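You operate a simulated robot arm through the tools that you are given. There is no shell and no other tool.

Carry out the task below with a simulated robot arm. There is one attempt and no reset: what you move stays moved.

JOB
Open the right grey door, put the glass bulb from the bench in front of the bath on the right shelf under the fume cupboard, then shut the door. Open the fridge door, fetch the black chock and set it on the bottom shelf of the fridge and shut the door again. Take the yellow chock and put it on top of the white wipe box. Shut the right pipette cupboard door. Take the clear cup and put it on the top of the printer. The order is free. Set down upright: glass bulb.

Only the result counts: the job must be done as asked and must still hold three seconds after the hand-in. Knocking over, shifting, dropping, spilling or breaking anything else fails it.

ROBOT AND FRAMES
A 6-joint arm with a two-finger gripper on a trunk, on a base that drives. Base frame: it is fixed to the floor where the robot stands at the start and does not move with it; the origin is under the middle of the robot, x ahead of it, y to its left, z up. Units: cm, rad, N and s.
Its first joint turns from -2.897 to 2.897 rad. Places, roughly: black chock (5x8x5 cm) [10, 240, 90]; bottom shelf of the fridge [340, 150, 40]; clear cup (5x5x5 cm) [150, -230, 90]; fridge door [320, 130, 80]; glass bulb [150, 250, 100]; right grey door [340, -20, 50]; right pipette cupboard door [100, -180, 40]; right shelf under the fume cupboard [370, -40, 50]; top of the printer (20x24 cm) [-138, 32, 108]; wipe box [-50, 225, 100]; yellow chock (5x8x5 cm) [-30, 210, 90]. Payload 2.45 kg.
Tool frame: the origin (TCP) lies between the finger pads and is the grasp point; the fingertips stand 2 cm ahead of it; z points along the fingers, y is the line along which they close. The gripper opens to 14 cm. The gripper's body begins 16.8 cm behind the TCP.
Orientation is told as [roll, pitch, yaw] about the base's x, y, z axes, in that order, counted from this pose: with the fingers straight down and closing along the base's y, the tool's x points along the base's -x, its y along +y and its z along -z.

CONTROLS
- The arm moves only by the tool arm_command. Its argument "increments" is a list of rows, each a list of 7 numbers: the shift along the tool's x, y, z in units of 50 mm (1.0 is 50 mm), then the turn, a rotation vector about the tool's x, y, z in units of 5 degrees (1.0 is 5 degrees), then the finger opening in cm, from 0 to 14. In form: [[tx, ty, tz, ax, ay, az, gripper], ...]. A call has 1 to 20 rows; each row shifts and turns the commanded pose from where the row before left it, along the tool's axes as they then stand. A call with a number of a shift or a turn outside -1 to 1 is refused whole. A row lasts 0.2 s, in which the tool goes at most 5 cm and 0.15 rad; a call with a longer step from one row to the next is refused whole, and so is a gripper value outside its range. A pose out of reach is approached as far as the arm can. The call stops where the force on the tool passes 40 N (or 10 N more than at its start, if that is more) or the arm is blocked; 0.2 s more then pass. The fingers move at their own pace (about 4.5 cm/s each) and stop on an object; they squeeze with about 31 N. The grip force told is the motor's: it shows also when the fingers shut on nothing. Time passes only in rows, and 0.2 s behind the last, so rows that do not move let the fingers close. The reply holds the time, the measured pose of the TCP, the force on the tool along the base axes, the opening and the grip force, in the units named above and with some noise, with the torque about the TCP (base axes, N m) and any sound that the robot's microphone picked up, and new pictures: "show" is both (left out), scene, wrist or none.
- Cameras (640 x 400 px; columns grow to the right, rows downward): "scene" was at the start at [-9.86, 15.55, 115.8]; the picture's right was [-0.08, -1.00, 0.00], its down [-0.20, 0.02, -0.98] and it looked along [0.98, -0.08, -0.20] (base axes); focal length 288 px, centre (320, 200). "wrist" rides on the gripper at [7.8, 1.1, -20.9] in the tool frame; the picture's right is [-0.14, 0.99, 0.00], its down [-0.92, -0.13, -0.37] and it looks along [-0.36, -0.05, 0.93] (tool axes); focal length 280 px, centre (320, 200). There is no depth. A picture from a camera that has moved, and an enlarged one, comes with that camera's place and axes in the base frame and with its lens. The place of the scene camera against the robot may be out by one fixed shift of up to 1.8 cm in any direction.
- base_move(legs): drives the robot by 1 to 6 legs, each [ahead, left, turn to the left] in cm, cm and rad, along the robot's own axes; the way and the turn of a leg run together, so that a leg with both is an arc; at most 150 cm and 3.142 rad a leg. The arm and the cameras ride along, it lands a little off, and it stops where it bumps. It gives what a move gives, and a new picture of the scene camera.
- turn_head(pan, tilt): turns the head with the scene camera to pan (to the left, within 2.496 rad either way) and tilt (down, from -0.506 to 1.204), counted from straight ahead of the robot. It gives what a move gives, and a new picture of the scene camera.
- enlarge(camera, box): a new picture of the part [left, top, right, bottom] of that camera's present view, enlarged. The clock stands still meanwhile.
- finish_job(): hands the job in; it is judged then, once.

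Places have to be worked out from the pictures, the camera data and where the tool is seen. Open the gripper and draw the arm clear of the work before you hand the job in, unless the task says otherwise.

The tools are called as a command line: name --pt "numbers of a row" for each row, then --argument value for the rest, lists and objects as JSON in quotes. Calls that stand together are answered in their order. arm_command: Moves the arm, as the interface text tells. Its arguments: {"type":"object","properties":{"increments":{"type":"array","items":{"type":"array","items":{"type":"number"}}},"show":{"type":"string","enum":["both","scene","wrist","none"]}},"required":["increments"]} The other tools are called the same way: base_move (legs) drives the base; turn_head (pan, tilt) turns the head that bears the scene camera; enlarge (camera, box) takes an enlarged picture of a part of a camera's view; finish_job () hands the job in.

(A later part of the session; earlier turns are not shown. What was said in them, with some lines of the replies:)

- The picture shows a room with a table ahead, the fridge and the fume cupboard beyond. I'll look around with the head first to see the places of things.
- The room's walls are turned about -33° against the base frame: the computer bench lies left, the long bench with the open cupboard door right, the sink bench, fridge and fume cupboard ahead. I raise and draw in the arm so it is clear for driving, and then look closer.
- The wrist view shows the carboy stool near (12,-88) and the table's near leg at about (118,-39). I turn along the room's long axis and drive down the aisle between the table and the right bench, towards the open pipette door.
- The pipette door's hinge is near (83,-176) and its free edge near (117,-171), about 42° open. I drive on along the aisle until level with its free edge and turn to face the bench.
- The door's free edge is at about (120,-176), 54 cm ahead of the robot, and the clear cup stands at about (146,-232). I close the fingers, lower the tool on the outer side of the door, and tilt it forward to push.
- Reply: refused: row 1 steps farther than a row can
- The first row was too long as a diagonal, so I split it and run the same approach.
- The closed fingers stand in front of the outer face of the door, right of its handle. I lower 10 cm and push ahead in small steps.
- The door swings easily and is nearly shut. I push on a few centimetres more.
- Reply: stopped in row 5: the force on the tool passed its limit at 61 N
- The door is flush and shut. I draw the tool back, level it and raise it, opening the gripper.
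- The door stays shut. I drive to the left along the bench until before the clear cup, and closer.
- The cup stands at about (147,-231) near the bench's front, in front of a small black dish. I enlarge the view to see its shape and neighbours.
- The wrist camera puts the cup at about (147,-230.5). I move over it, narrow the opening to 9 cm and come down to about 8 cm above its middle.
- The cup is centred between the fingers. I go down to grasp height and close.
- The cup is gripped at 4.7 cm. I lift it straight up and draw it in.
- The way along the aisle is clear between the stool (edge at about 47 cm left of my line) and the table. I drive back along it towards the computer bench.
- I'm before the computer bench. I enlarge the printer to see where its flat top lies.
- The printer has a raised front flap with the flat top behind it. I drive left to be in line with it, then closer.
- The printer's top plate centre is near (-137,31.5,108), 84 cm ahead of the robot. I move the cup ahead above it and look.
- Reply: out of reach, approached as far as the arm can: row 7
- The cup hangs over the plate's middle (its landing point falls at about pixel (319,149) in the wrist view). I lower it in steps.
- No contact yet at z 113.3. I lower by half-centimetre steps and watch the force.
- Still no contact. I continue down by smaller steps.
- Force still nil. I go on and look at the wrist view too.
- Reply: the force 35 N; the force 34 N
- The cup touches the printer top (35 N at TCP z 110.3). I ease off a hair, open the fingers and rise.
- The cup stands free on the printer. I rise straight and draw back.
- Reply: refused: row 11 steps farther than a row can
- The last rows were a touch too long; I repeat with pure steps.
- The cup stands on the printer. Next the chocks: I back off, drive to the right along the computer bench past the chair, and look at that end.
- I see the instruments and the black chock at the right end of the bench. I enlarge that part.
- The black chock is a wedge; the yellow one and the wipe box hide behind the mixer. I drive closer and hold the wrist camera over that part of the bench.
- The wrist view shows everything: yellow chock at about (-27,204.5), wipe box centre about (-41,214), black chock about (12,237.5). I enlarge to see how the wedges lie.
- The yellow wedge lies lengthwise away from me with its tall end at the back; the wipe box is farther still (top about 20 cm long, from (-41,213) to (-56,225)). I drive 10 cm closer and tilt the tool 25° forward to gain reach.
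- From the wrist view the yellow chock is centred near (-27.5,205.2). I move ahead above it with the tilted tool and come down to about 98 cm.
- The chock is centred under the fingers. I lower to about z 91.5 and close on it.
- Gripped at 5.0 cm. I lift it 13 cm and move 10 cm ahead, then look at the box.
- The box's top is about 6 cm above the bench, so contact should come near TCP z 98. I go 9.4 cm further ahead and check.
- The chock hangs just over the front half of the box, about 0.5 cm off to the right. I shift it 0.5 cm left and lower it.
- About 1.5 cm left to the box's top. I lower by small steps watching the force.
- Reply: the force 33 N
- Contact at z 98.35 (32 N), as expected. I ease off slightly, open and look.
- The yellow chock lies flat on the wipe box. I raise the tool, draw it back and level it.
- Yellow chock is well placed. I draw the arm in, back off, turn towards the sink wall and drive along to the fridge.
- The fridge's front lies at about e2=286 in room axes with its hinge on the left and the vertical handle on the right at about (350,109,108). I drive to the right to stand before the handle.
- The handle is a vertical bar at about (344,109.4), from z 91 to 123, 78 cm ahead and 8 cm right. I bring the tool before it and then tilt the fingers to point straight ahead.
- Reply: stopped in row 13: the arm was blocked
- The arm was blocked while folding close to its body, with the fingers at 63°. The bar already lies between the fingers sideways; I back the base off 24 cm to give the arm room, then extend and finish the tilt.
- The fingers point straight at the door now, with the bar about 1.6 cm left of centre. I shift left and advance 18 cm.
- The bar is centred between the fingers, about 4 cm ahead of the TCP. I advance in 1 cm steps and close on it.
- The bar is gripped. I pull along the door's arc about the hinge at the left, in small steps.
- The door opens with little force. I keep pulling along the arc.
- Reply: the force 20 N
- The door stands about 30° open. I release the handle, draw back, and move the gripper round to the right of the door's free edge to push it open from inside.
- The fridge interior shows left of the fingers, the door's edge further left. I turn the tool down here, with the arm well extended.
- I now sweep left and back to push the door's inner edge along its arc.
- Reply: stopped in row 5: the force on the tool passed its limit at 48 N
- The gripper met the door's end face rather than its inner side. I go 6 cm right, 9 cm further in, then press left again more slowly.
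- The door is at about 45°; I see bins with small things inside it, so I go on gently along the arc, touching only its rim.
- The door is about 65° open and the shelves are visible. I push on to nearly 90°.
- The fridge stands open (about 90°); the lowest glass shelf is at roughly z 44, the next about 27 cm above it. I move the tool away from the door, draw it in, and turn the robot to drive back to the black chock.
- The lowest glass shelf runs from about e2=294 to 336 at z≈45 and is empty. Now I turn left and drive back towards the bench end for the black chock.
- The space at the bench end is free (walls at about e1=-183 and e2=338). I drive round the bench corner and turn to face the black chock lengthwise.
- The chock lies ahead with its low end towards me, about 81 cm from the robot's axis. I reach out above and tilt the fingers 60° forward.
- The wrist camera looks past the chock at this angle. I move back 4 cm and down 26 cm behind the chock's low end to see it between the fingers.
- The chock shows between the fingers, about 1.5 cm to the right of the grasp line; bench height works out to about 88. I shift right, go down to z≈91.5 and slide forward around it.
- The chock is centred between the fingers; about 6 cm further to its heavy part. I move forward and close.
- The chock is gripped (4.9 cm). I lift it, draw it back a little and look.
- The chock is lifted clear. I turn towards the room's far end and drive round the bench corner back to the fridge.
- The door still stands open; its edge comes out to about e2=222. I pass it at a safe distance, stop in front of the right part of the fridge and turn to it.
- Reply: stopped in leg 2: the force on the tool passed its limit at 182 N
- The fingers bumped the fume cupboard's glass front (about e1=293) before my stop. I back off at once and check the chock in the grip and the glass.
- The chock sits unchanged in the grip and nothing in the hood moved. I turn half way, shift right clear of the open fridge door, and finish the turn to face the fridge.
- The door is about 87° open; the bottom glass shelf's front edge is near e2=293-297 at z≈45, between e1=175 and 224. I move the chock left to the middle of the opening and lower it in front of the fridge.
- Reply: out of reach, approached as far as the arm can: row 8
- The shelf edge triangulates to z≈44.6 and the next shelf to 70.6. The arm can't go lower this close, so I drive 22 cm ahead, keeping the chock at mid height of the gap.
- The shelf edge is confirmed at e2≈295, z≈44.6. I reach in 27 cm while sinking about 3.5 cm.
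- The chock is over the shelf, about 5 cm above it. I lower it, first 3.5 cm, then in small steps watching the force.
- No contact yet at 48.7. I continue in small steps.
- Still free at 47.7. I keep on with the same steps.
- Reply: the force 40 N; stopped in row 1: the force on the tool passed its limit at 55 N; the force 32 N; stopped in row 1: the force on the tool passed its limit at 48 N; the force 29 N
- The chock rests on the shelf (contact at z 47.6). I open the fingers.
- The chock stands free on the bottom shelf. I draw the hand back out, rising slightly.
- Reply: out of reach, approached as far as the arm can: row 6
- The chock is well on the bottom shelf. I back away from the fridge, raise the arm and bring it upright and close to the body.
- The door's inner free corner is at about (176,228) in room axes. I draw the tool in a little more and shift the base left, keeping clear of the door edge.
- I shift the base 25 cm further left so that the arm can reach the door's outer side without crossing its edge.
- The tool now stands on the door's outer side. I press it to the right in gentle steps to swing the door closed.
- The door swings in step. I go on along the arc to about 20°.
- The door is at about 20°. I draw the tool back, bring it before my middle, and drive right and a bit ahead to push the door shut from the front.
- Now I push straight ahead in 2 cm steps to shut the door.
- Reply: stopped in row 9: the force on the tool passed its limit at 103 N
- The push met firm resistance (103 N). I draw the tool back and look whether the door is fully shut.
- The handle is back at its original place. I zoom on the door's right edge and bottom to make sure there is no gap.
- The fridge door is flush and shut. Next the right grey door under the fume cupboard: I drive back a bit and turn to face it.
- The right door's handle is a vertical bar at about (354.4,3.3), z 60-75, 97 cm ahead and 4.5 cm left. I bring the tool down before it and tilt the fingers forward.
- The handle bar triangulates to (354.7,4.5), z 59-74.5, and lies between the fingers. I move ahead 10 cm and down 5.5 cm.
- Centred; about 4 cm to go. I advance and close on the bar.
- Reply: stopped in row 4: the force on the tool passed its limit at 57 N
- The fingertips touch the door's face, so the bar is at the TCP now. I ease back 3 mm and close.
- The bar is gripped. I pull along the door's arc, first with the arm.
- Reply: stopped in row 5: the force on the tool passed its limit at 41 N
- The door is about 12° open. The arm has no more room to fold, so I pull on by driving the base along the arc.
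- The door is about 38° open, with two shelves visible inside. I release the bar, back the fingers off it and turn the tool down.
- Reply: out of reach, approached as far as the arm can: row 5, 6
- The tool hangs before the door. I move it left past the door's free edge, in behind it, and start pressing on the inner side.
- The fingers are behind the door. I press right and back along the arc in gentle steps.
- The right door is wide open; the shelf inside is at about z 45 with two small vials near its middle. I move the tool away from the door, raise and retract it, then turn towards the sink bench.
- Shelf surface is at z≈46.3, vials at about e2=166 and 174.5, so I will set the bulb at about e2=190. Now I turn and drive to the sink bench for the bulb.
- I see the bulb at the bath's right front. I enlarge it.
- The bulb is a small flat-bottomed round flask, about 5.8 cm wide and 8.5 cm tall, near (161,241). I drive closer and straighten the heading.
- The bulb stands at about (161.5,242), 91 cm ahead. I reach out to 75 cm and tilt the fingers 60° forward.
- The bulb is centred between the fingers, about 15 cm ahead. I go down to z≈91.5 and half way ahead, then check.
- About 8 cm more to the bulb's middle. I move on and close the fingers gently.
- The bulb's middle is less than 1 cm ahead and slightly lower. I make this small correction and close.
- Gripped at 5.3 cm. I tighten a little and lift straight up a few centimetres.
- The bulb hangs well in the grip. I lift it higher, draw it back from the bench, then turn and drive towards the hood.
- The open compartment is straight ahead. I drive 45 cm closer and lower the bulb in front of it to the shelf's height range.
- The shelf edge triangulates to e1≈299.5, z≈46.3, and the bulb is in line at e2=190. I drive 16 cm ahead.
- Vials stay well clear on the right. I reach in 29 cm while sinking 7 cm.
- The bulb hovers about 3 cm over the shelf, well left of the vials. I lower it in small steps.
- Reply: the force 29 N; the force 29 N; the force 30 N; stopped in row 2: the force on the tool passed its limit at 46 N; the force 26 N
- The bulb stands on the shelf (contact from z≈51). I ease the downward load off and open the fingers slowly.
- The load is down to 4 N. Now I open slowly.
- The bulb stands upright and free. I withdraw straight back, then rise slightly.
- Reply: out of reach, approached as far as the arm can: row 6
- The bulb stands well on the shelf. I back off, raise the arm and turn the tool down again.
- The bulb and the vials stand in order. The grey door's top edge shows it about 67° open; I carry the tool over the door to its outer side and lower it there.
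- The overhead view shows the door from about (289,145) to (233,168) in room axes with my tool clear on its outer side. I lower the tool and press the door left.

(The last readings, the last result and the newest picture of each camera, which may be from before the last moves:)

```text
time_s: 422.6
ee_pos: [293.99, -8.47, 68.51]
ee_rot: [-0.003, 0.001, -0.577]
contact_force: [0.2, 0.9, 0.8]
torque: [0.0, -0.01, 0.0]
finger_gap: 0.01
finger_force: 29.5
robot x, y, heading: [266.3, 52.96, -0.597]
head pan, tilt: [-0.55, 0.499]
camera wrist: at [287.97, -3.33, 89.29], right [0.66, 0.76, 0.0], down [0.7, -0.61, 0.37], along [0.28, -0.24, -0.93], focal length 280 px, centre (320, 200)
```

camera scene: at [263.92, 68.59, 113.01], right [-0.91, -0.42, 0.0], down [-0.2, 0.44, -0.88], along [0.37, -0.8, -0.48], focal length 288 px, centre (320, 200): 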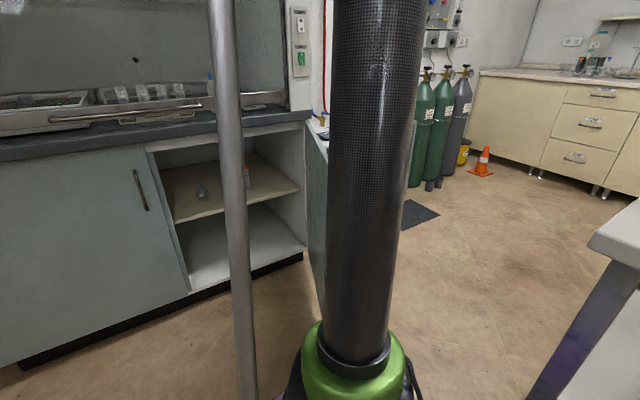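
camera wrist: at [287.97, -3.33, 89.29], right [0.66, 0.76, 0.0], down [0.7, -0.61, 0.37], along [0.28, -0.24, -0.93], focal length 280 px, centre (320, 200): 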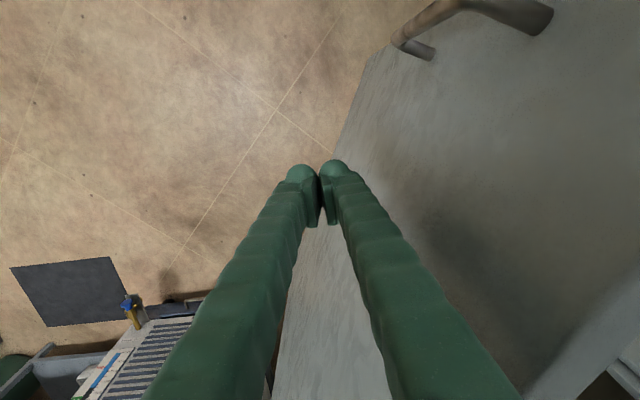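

The fingers stand beside the door's outer face. I push it along its arc towards shut.

arm_command --pt "-0.2 0.41 0 0 0 0 0" --pt "-0.2 0.41 0 0 0 0 0" --pt "-0.2 0.41 0 0 0 0 0" --pt "-0.2 0.41 0 0 0 0 0" --pt "-0.2 0.41 0 0 0 0 0" --pt "-0.2 0.41 0 0 0 0 0" --pt "-0.267 0.293 0 0 0 0 0" --pt "-0.267 0.293 0 0 0 0 0" --pt "-0.267 0.293 0 0 0 0 0" --pt "-0.267 0.293 0 0 0 0 0" --pt "-0.267 0.293 0 0 0 0 0" --pt "-0.267 0.293 0 0 0 0 0" --pt "-0.33 0.21 0 0 0 0 0" --pt "-0.33 0.21 0 0 0 0 0" --pt "-0.33 0.21 0 0 0 0 0" --pt "-0.33 0.21 0 0 0 0 0" --pt "-0.33 0.21 0 0 0 0 0" --pt "-0.33 0.21 0 0 0 0 0" --pt "0 0 0 0 0 0 0" --show "both"

turn_head --pan 0.0 --tilt 0.45

```text
time_s: 426.6
ee_pos: [329.02, 1.34, 68.31]
ee_rot: [-0.003, 0.001, -0.579]
contact_force: [-1.4, -0.8, 0.2]
torque: [-0.02, -0.02, -0.01]
finger_gap: 0.0
finger_force: 29.1
robot x, y, heading: [266.62, 53.11, -0.595]
head pan, tilt: [-0.55, 0.499]
camera scene: at [263.93, 68.59, 113.01], right [-0.91, -0.42, 0.0], down [-0.2, 0.44, -0.88], along [0.36, -0.8, -0.48], focal length 288 px, centre (320, 200)
camera wrist: at [322.91, 6.53, 89.15], right [0.66, 0.76, 0.0], down [0.7, -0.61, 0.37], along [0.28, -0.24, -0.93], focal length 280 px, centre (320, 200)
```

scene: 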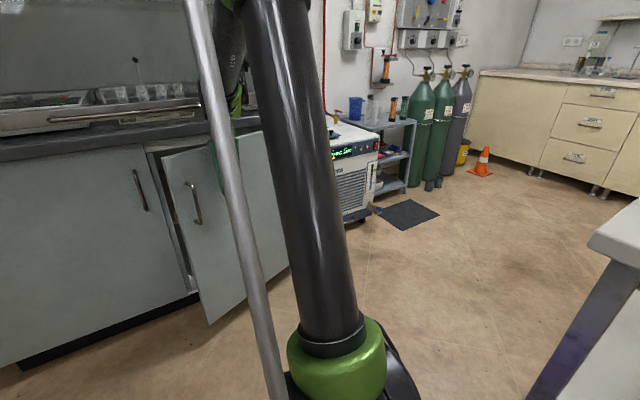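
wrist: 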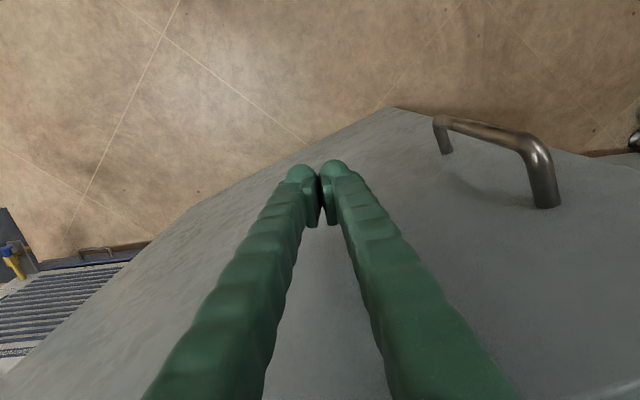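

```text
time_s: 427.5
ee_pos: [328.83, 1.38, 68.4]
ee_rot: [-0.003, 0.0, -0.577]
contact_force: [-0.9, -0.2, 0.1]
torque: [-0.04, 0.0, -0.02]
finger_gap: 0.0
finger_force: 30.1
robot x, y, heading: [265.89, 53.18, -0.593]
head pan, tilt: [0.0, 0.45]
camera scene: at [267.77, 71.73, 113.45], right [-0.56, -0.83, 0.0], down [-0.36, 0.24, -0.9], along [0.75, -0.5, -0.44], focal length 288 px, centre (320, 200)
```

scene: 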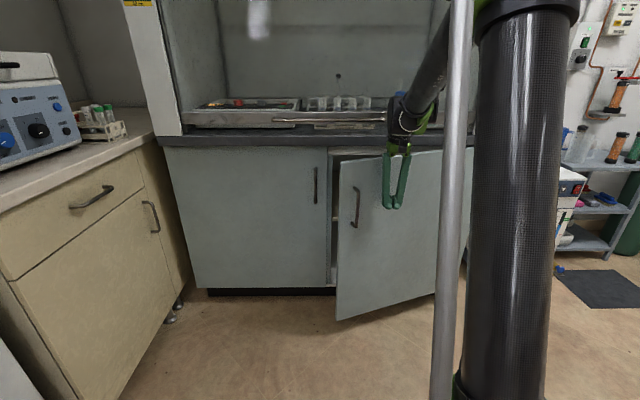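

The door is about 20° open. I back off, tilt the fingers 60° forward to pass under the counter's edge, and push it shut.

arm_command --pt "0.8 0 0 0 0 0 0" --pt "0.8 0 0 0 0 0 0" --pt "0 0.4 0 0 0 0 0" --pt "0 0 0 0 -1 0 0" --pt "0 0 0 0 -1 0 0" --pt "0 0 0 0 -1 0 0" --pt "0 0 0 0 -1 0 0" --pt "0 0 0 0 -1 0 0" --pt "0 0 0 0 -1 0 0" --pt "0 0 0 0 -1 0 0" --pt "0 0 0 0 -1 0 0" --pt "0 0 0 0 -1 0 0" --pt "0 0 0 0 -1 0 0" --pt "0 0 0 0 -1 0 0" --pt "0 0 0 0 -1 0 0" --show "both"

```text
time_s: 430.7
ee_pos: [323.43, 7.4, 68.23]
ee_rot: [-0.004, -1.048, -0.573]
contact_force: [0.1, 0.0, -0.2]
torque: [0.0, 0.0, 0.0]
finger_gap: 0.01
finger_force: 29.6
robot x, y, heading: [266.1, 52.87, -0.593]
head pan, tilt: [0.0, 0.45]
camera scene: at [267.77, 71.74, 113.45], right [-0.56, -0.83, 0.0], down [-0.36, 0.24, -0.9], along [0.75, -0.5, -0.44], focal length 288 px, centre (320, 200)
camera wrist: at [305.41, 20.32, 71.88], right [0.6, 0.79, 0.12], down [0.05, -0.18, 0.98], along [0.8, -0.58, -0.15], focal length 280 px, centre (320, 200)
```

scene: 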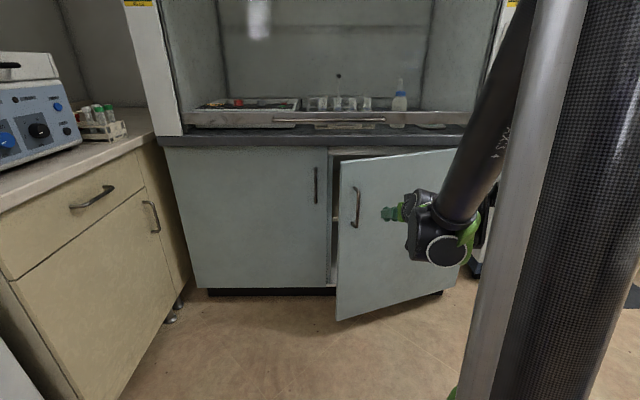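
wrist: 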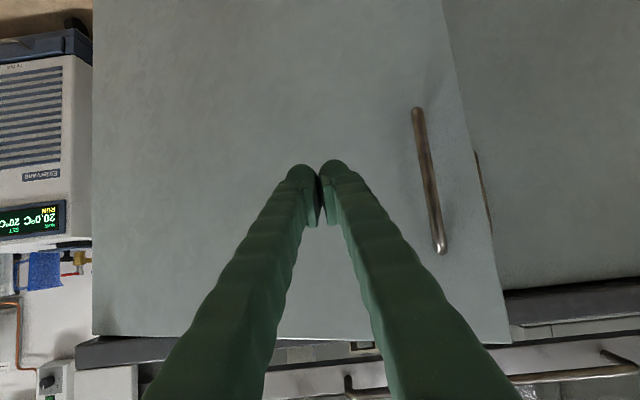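

The closed fingers point at the door between its hinge and handle. I push ahead in 2.5 cm steps, slower at the end.

arm_command --pt "-0.25 0 0.433 0 0 0 0" --pt "-0.25 0 0.433 0 0 0 0" --pt "-0.25 0 0.433 0 0 0 0" --pt "-0.25 0 0.433 0 0 0 0" --pt "-0.25 0 0.433 0 0 0 0" --pt "-0.25 0 0.433 0 0 0 0" --pt "-0.25 0 0.433 0 0 0 0" --pt "-0.25 0 0.433 0 0 0 0" --pt "-0.2 0 0.346 0 0 0 0" --pt "-0.1 0 0.173 0 0 0 0" --pt "-0.1 0 0.173 0 0 0 0" --pt "-0.1 0 0.173 0 0 0 0" --pt "-0.1 0 0.173 0 0 0 0" --pt "-0.1 0 0.173 0 0 0 0" --show "both"

```text
time_s: 433.6
ee_pos: [344.84, -6.52, 68.2]
ee_rot: [-0.005, -1.043, -0.572]
contact_force: [-10.8, 7.4, 5.6]
torque: [-0.09, -0.16, -0.03]
finger_gap: 0.58
finger_force: 29.6
robot x, y, heading: [266.33, 53.04, -0.593]
head pan, tilt: [0.0, 0.45]
stopped in row 14: the force on the tool passed its limit at 59 N (the readings are from after the stop); the commanded pose is now the measured one
camera scene: at [267.68, 71.8, 113.45], right [-0.56, -0.83, 0.0], down [-0.36, 0.24, -0.9], along [0.75, -0.5, -0.43], focal length 288 px, centre (320, 200)
camera wrist: at [326.77, 6.33, 71.83], right [0.6, 0.79, 0.12], down [0.05, -0.18, 0.98], along [0.8, -0.58, -0.15], focal length 280 px, centre (320, 200)
```

scene: 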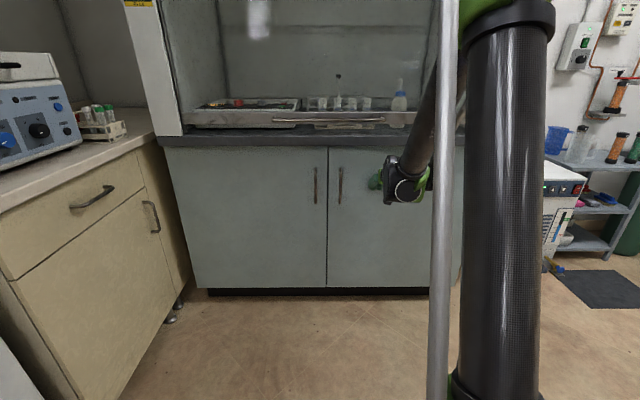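
wrist: 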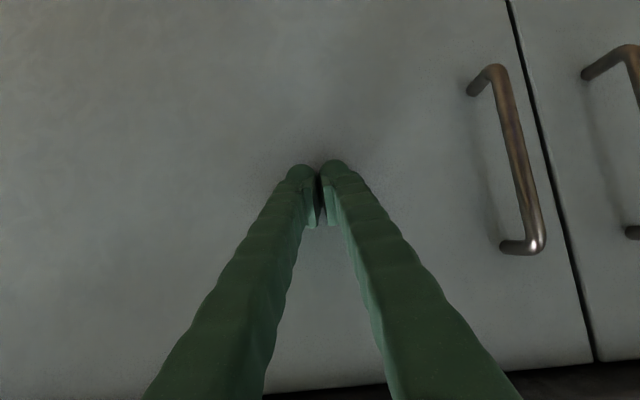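

The grey door is flush and shut. I withdraw, raise the arm, level it and open the gripper, then look around.

arm_command --pt "0.4 0 -0.69 0 0 0 0" --pt "0.44 0 -0.76 0 0 0 0" --pt "0.44 0 -0.76 0 0 0 2" --pt "0.44 0 -0.76 0 0 0 4" --pt "-0.75 0 -0.433 0 0 0 6" --pt "-0.75 0 -0.433 0 0 0 9" --pt "-0.75 0 -0.433 0 0 0 9" --pt "-0.75 0 -0.433 0 0 0 9" --pt "-0.75 0 -0.433 0 0 0 9" --pt "-0.75 0 -0.433 0 0 0 9" --pt "-0.75 0 -0.433 0 0 0 9" --pt "-0.75 0 -0.433 0 0 0 9" --pt "-0.75 0 -0.433 0 0 0 9" --pt "-0.75 0 -0.433 0 0 0 9" --show "none"

arm_command --pt "0 0 0 0 1 0 9" --pt "0 0 0 0 1 0 9" --pt "0 0 0 0 1 0 9" --pt "0 0 0 0 1 0 9" --pt "0 0 0 0 1 0 9" --pt "0 0 0 0 1 0 9" --pt "0 0 0 0 1 0 9" --pt "0 0 0 0 1 0 9" --pt "0 0 0 0 1 0 9" --pt "0 0 0 0 1 0 9" --pt "0 0 0 0 1 0 9" --pt "0 0 0 0 1 0 9" --pt "1 0 0 0 0 0 9" --pt "1 0 0 0 0 0 9" --pt "1 0 0 0 0 0 9" --pt "1 0 0 0 0 0 9" --pt "1 0 0 0 0 0 9" --pt "1 0 0 0 0 0 9" --show "scene"

enlarge --camera "scene" --box '[150, 110, 490, 322]'

```text
time_s: 436.6
ee_pos: [330.65, 2.91, 111.47]
ee_rot: [-0.005, -1.044, -0.571]
contact_force: [0.2, 0.2, 0.1]
torque: [0.02, 0.02, -0.02]
finger_gap: 9.0
finger_force: 0.1
robot x, y, heading: [266.13, 52.76, -0.591]
head pan, tilt: [0.0, 0.45]
```

```text
time_s: 440.4
ee_pos: [305.48, 18.99, 111.52]
ee_rot: [-0.003, 0.003, -0.576]
contact_force: [0.6, -0.5, 0.0]
torque: [0.1, 0.1, 0.05]
finger_gap: 9.01
finger_force: 0.0
robot x, y, heading: [266.03, 53.1, -0.594]
head pan, tilt: [0.0, 0.45]
camera scene: at [267.77, 71.74, 113.46], right [-0.56, -0.83, 0.0], down [-0.36, 0.24, -0.9], along [0.75, -0.5, -0.44], focal length 288 px, centre (320, 200)
```

scene: 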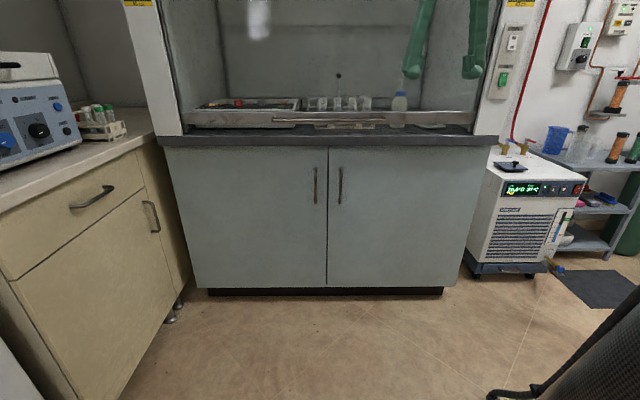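

```text
1.88 times, centred on (320, 216) of scene
camera zoom: at [267.77, 71.74, 113.46], right [-0.56, -0.83, 0.0], down [-0.36, 0.24, -0.9], along [0.75, -0.5, -0.44], focal length 543 px, centre (320, 170)
```

zoom: 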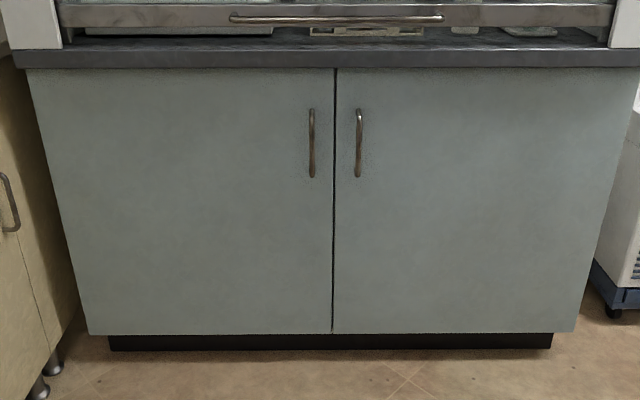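

Both grey doors are flush. I look round at the fridge, the pipette cupboard and the computer bench for a last check.

turn_head --pan 1.3 --tilt 0.2

turn_head --pan -1.5 --tilt 0.2

turn_head --pan 2.49 --tilt 0.15

```text
time_s: 441.9
ee_pos: [305.57, 18.97, 111.65]
ee_rot: [-0.003, 0.003, -0.575]
contact_force: [-0.2, -0.4, -0.1]
torque: [-0.01, 0.02, 0.01]
finger_gap: 8.99
finger_force: 0.0
robot x, y, heading: [266.23, 53.05, -0.593]
head pan, tilt: [1.3, 0.201]
camera scene: at [267.2, 82.96, 115.77], right [0.65, -0.76, 0.0], down [-0.15, -0.13, -0.98], along [0.75, 0.64, -0.2], focal length 288 px, centre (320, 200)
```

scene: 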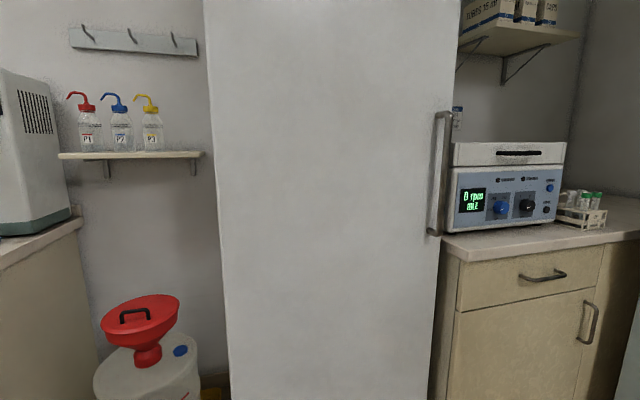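

```text
time_s: 444.3
ee_pos: [305.54, 18.92, 111.67]
ee_rot: [-0.004, 0.003, -0.576]
contact_force: [-0.2, 0.7, -0.1]
torque: [0.02, -0.01, 0.0]
finger_gap: 9.0
finger_force: 0.2
robot x, y, heading: [266.14, 53.05, -0.595]
head pan, tilt: [-1.499, 0.201]
camera scene: at [255.47, 68.83, 115.77], right [-0.87, 0.5, 0.0], down [0.1, 0.17, -0.98], along [-0.49, -0.85, -0.2], focal length 288 px, centre (320, 200)
```

scene: 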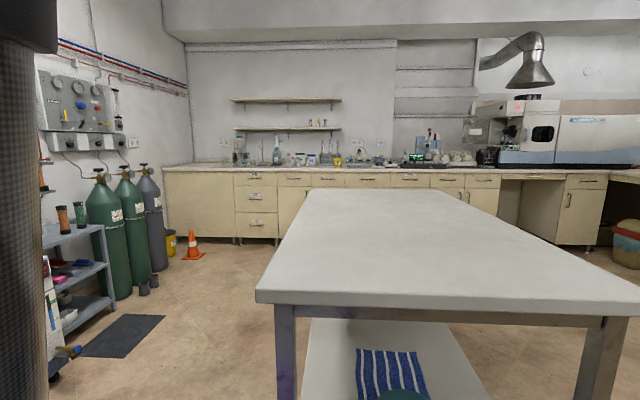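

```text
time_s: 447.6
ee_pos: [305.55, 18.97, 111.59]
ee_rot: [-0.004, 0.002, -0.577]
contact_force: [0.0, -0.5, -0.2]
torque: [0.0, -0.01, 0.0]
finger_gap: 8.99
finger_force: 0.0
robot x, y, heading: [266.01, 53.23, -0.591]
head pan, tilt: [2.491, 0.15]
camera scene: at [257.14, 85.69, 116.24], right [0.95, 0.32, 0.0], down [0.05, -0.14, -0.99], along [-0.32, 0.94, -0.15], focal length 288 px, centre (320, 200)
```

scene: 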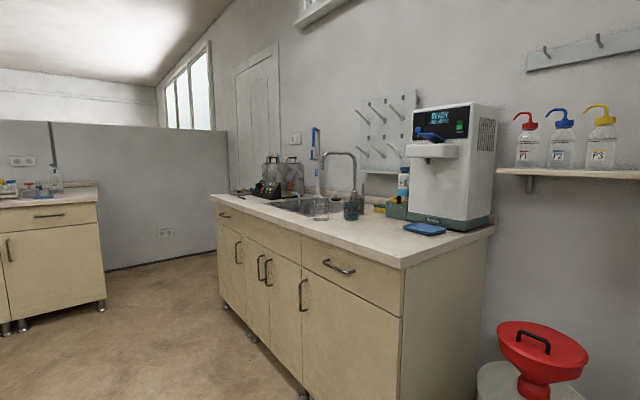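

The pipette cupboard doors look shut in the distance. I zoom on the fridge's door edges and on the right bench once more.

turn_head --pan 1.1 --tilt -0.35

enlarge --camera "scene" --box '[120, 60, 400, 235]'

turn_head --pan -1.5 --tilt 0.2

enlarge --camera "scene" --box '[220, 130, 520, 260]'

```text
time_s: 449.1
ee_pos: [305.52, 19.04, 111.67]
ee_rot: [-0.003, 0.004, -0.575]
contact_force: [0.5, -0.8, -0.1]
torque: [-0.01, 0.02, 0.02]
finger_gap: 9.01
finger_force: 0.0
robot x, y, heading: [266.28, 52.67, -0.594]
head pan, tilt: [1.1, -0.351]
camera scene: at [266.75, 80.59, 120.56], right [0.49, -0.87, 0.0], down [0.3, 0.17, -0.94], along [0.82, 0.46, 0.34], focal length 288 px, centre (320, 200)
```

scene: 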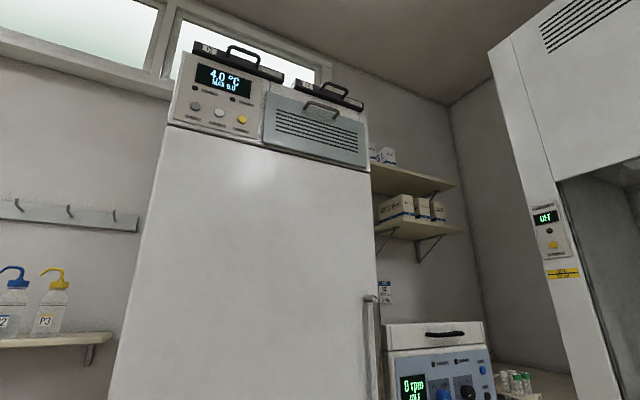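

```text
2.29 times, centred on (260, 148) of scene
camera zoom: at [266.75, 80.59, 120.56], right [0.49, -0.87, 0.0], down [0.3, 0.17, -0.94], along [0.82, 0.46, 0.34], focal length 659 px, centre (457, 320)
```

zoom: 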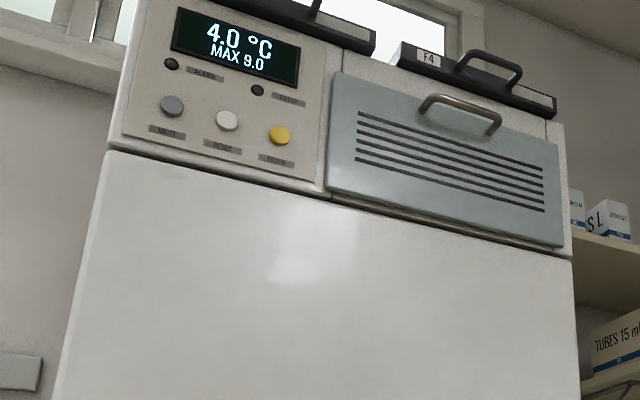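

```text
time_s: 451.4
ee_pos: [305.52, 19.06, 111.57]
ee_rot: [-0.003, 0.003, -0.578]
contact_force: [-0.8, -0.6, 0.0]
torque: [-0.03, -0.01, 0.0]
finger_gap: 9.02
finger_force: 0.1
robot x, y, heading: [266.07, 53.12, -0.594]
head pan, tilt: [-1.499, 0.201]
camera scene: at [255.47, 68.83, 115.78], right [-0.87, 0.5, 0.0], down [0.1, 0.17, -0.98], along [-0.49, -0.85, -0.2], focal length 288 px, centre (320, 200)
```

scene: 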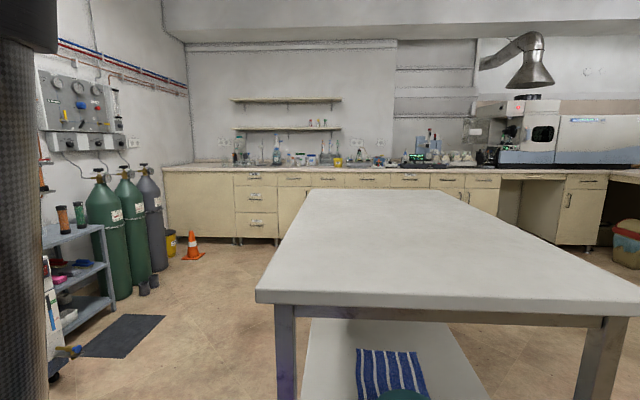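

```text
2.13 times, centred on (370, 195) of scene
camera zoom: at [255.47, 68.83, 115.78], right [-0.87, 0.5, 0.0], down [0.1, 0.17, -0.98], along [-0.49, -0.85, -0.2], focal length 615 px, centre (213, 211)
```

zoom: 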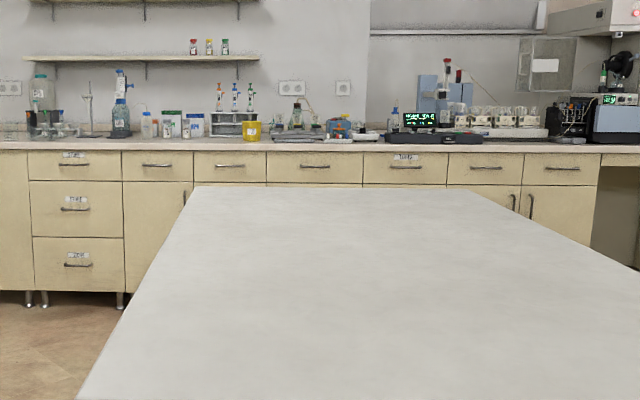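

Everything is in place:
- The fridge now reads 4.0 °C and its door is flush, with the black chock on the bottom shelf.
- The grey doors are flush, and the bulb was last seen upright on the right shelf.
- The right pipette cupboard door was flush after my push. From here the table hides it.
- I last saw the cup on the printer and the yellow chock on the wipe box, each standing free after release.

The gripper is open and the arm is clear of the work, so I hand the job in.

finish_job

```text
The job is handed in.
```

I handed the job in with every part done as far as I could see.

- **Glass bulb:** it stands upright on the right shelf under the fume cupboard, left of two vials that were already there. The right grey door is shut flush.
- **Black chock:** it is on the lowest glass shelf of the fridge, and the fridge door is shut. The display fell from 7.6 °C to 4.0 °C after closing, which fits a sealed door.
- **Yellow chock:** it lies flat on the front half of the white wipe box.
- **Clear cup:** it stands on the flat top of the printer, behind the raised front flap.
- **Right pipette cupboard door:** it was flush after I pushed it. On the final look round the table hid it from view, so I did not see it again.

**Bump:** while carrying the black chock, the hand hit the fume cupboard's glass front at up to 182 N before it stopped. I backed off at once. Nothing in the hood had visibly moved, and the chock stayed in the grip.

I last saw the cup and the yellow chock just after I released them, and did not go back to check either at the end.
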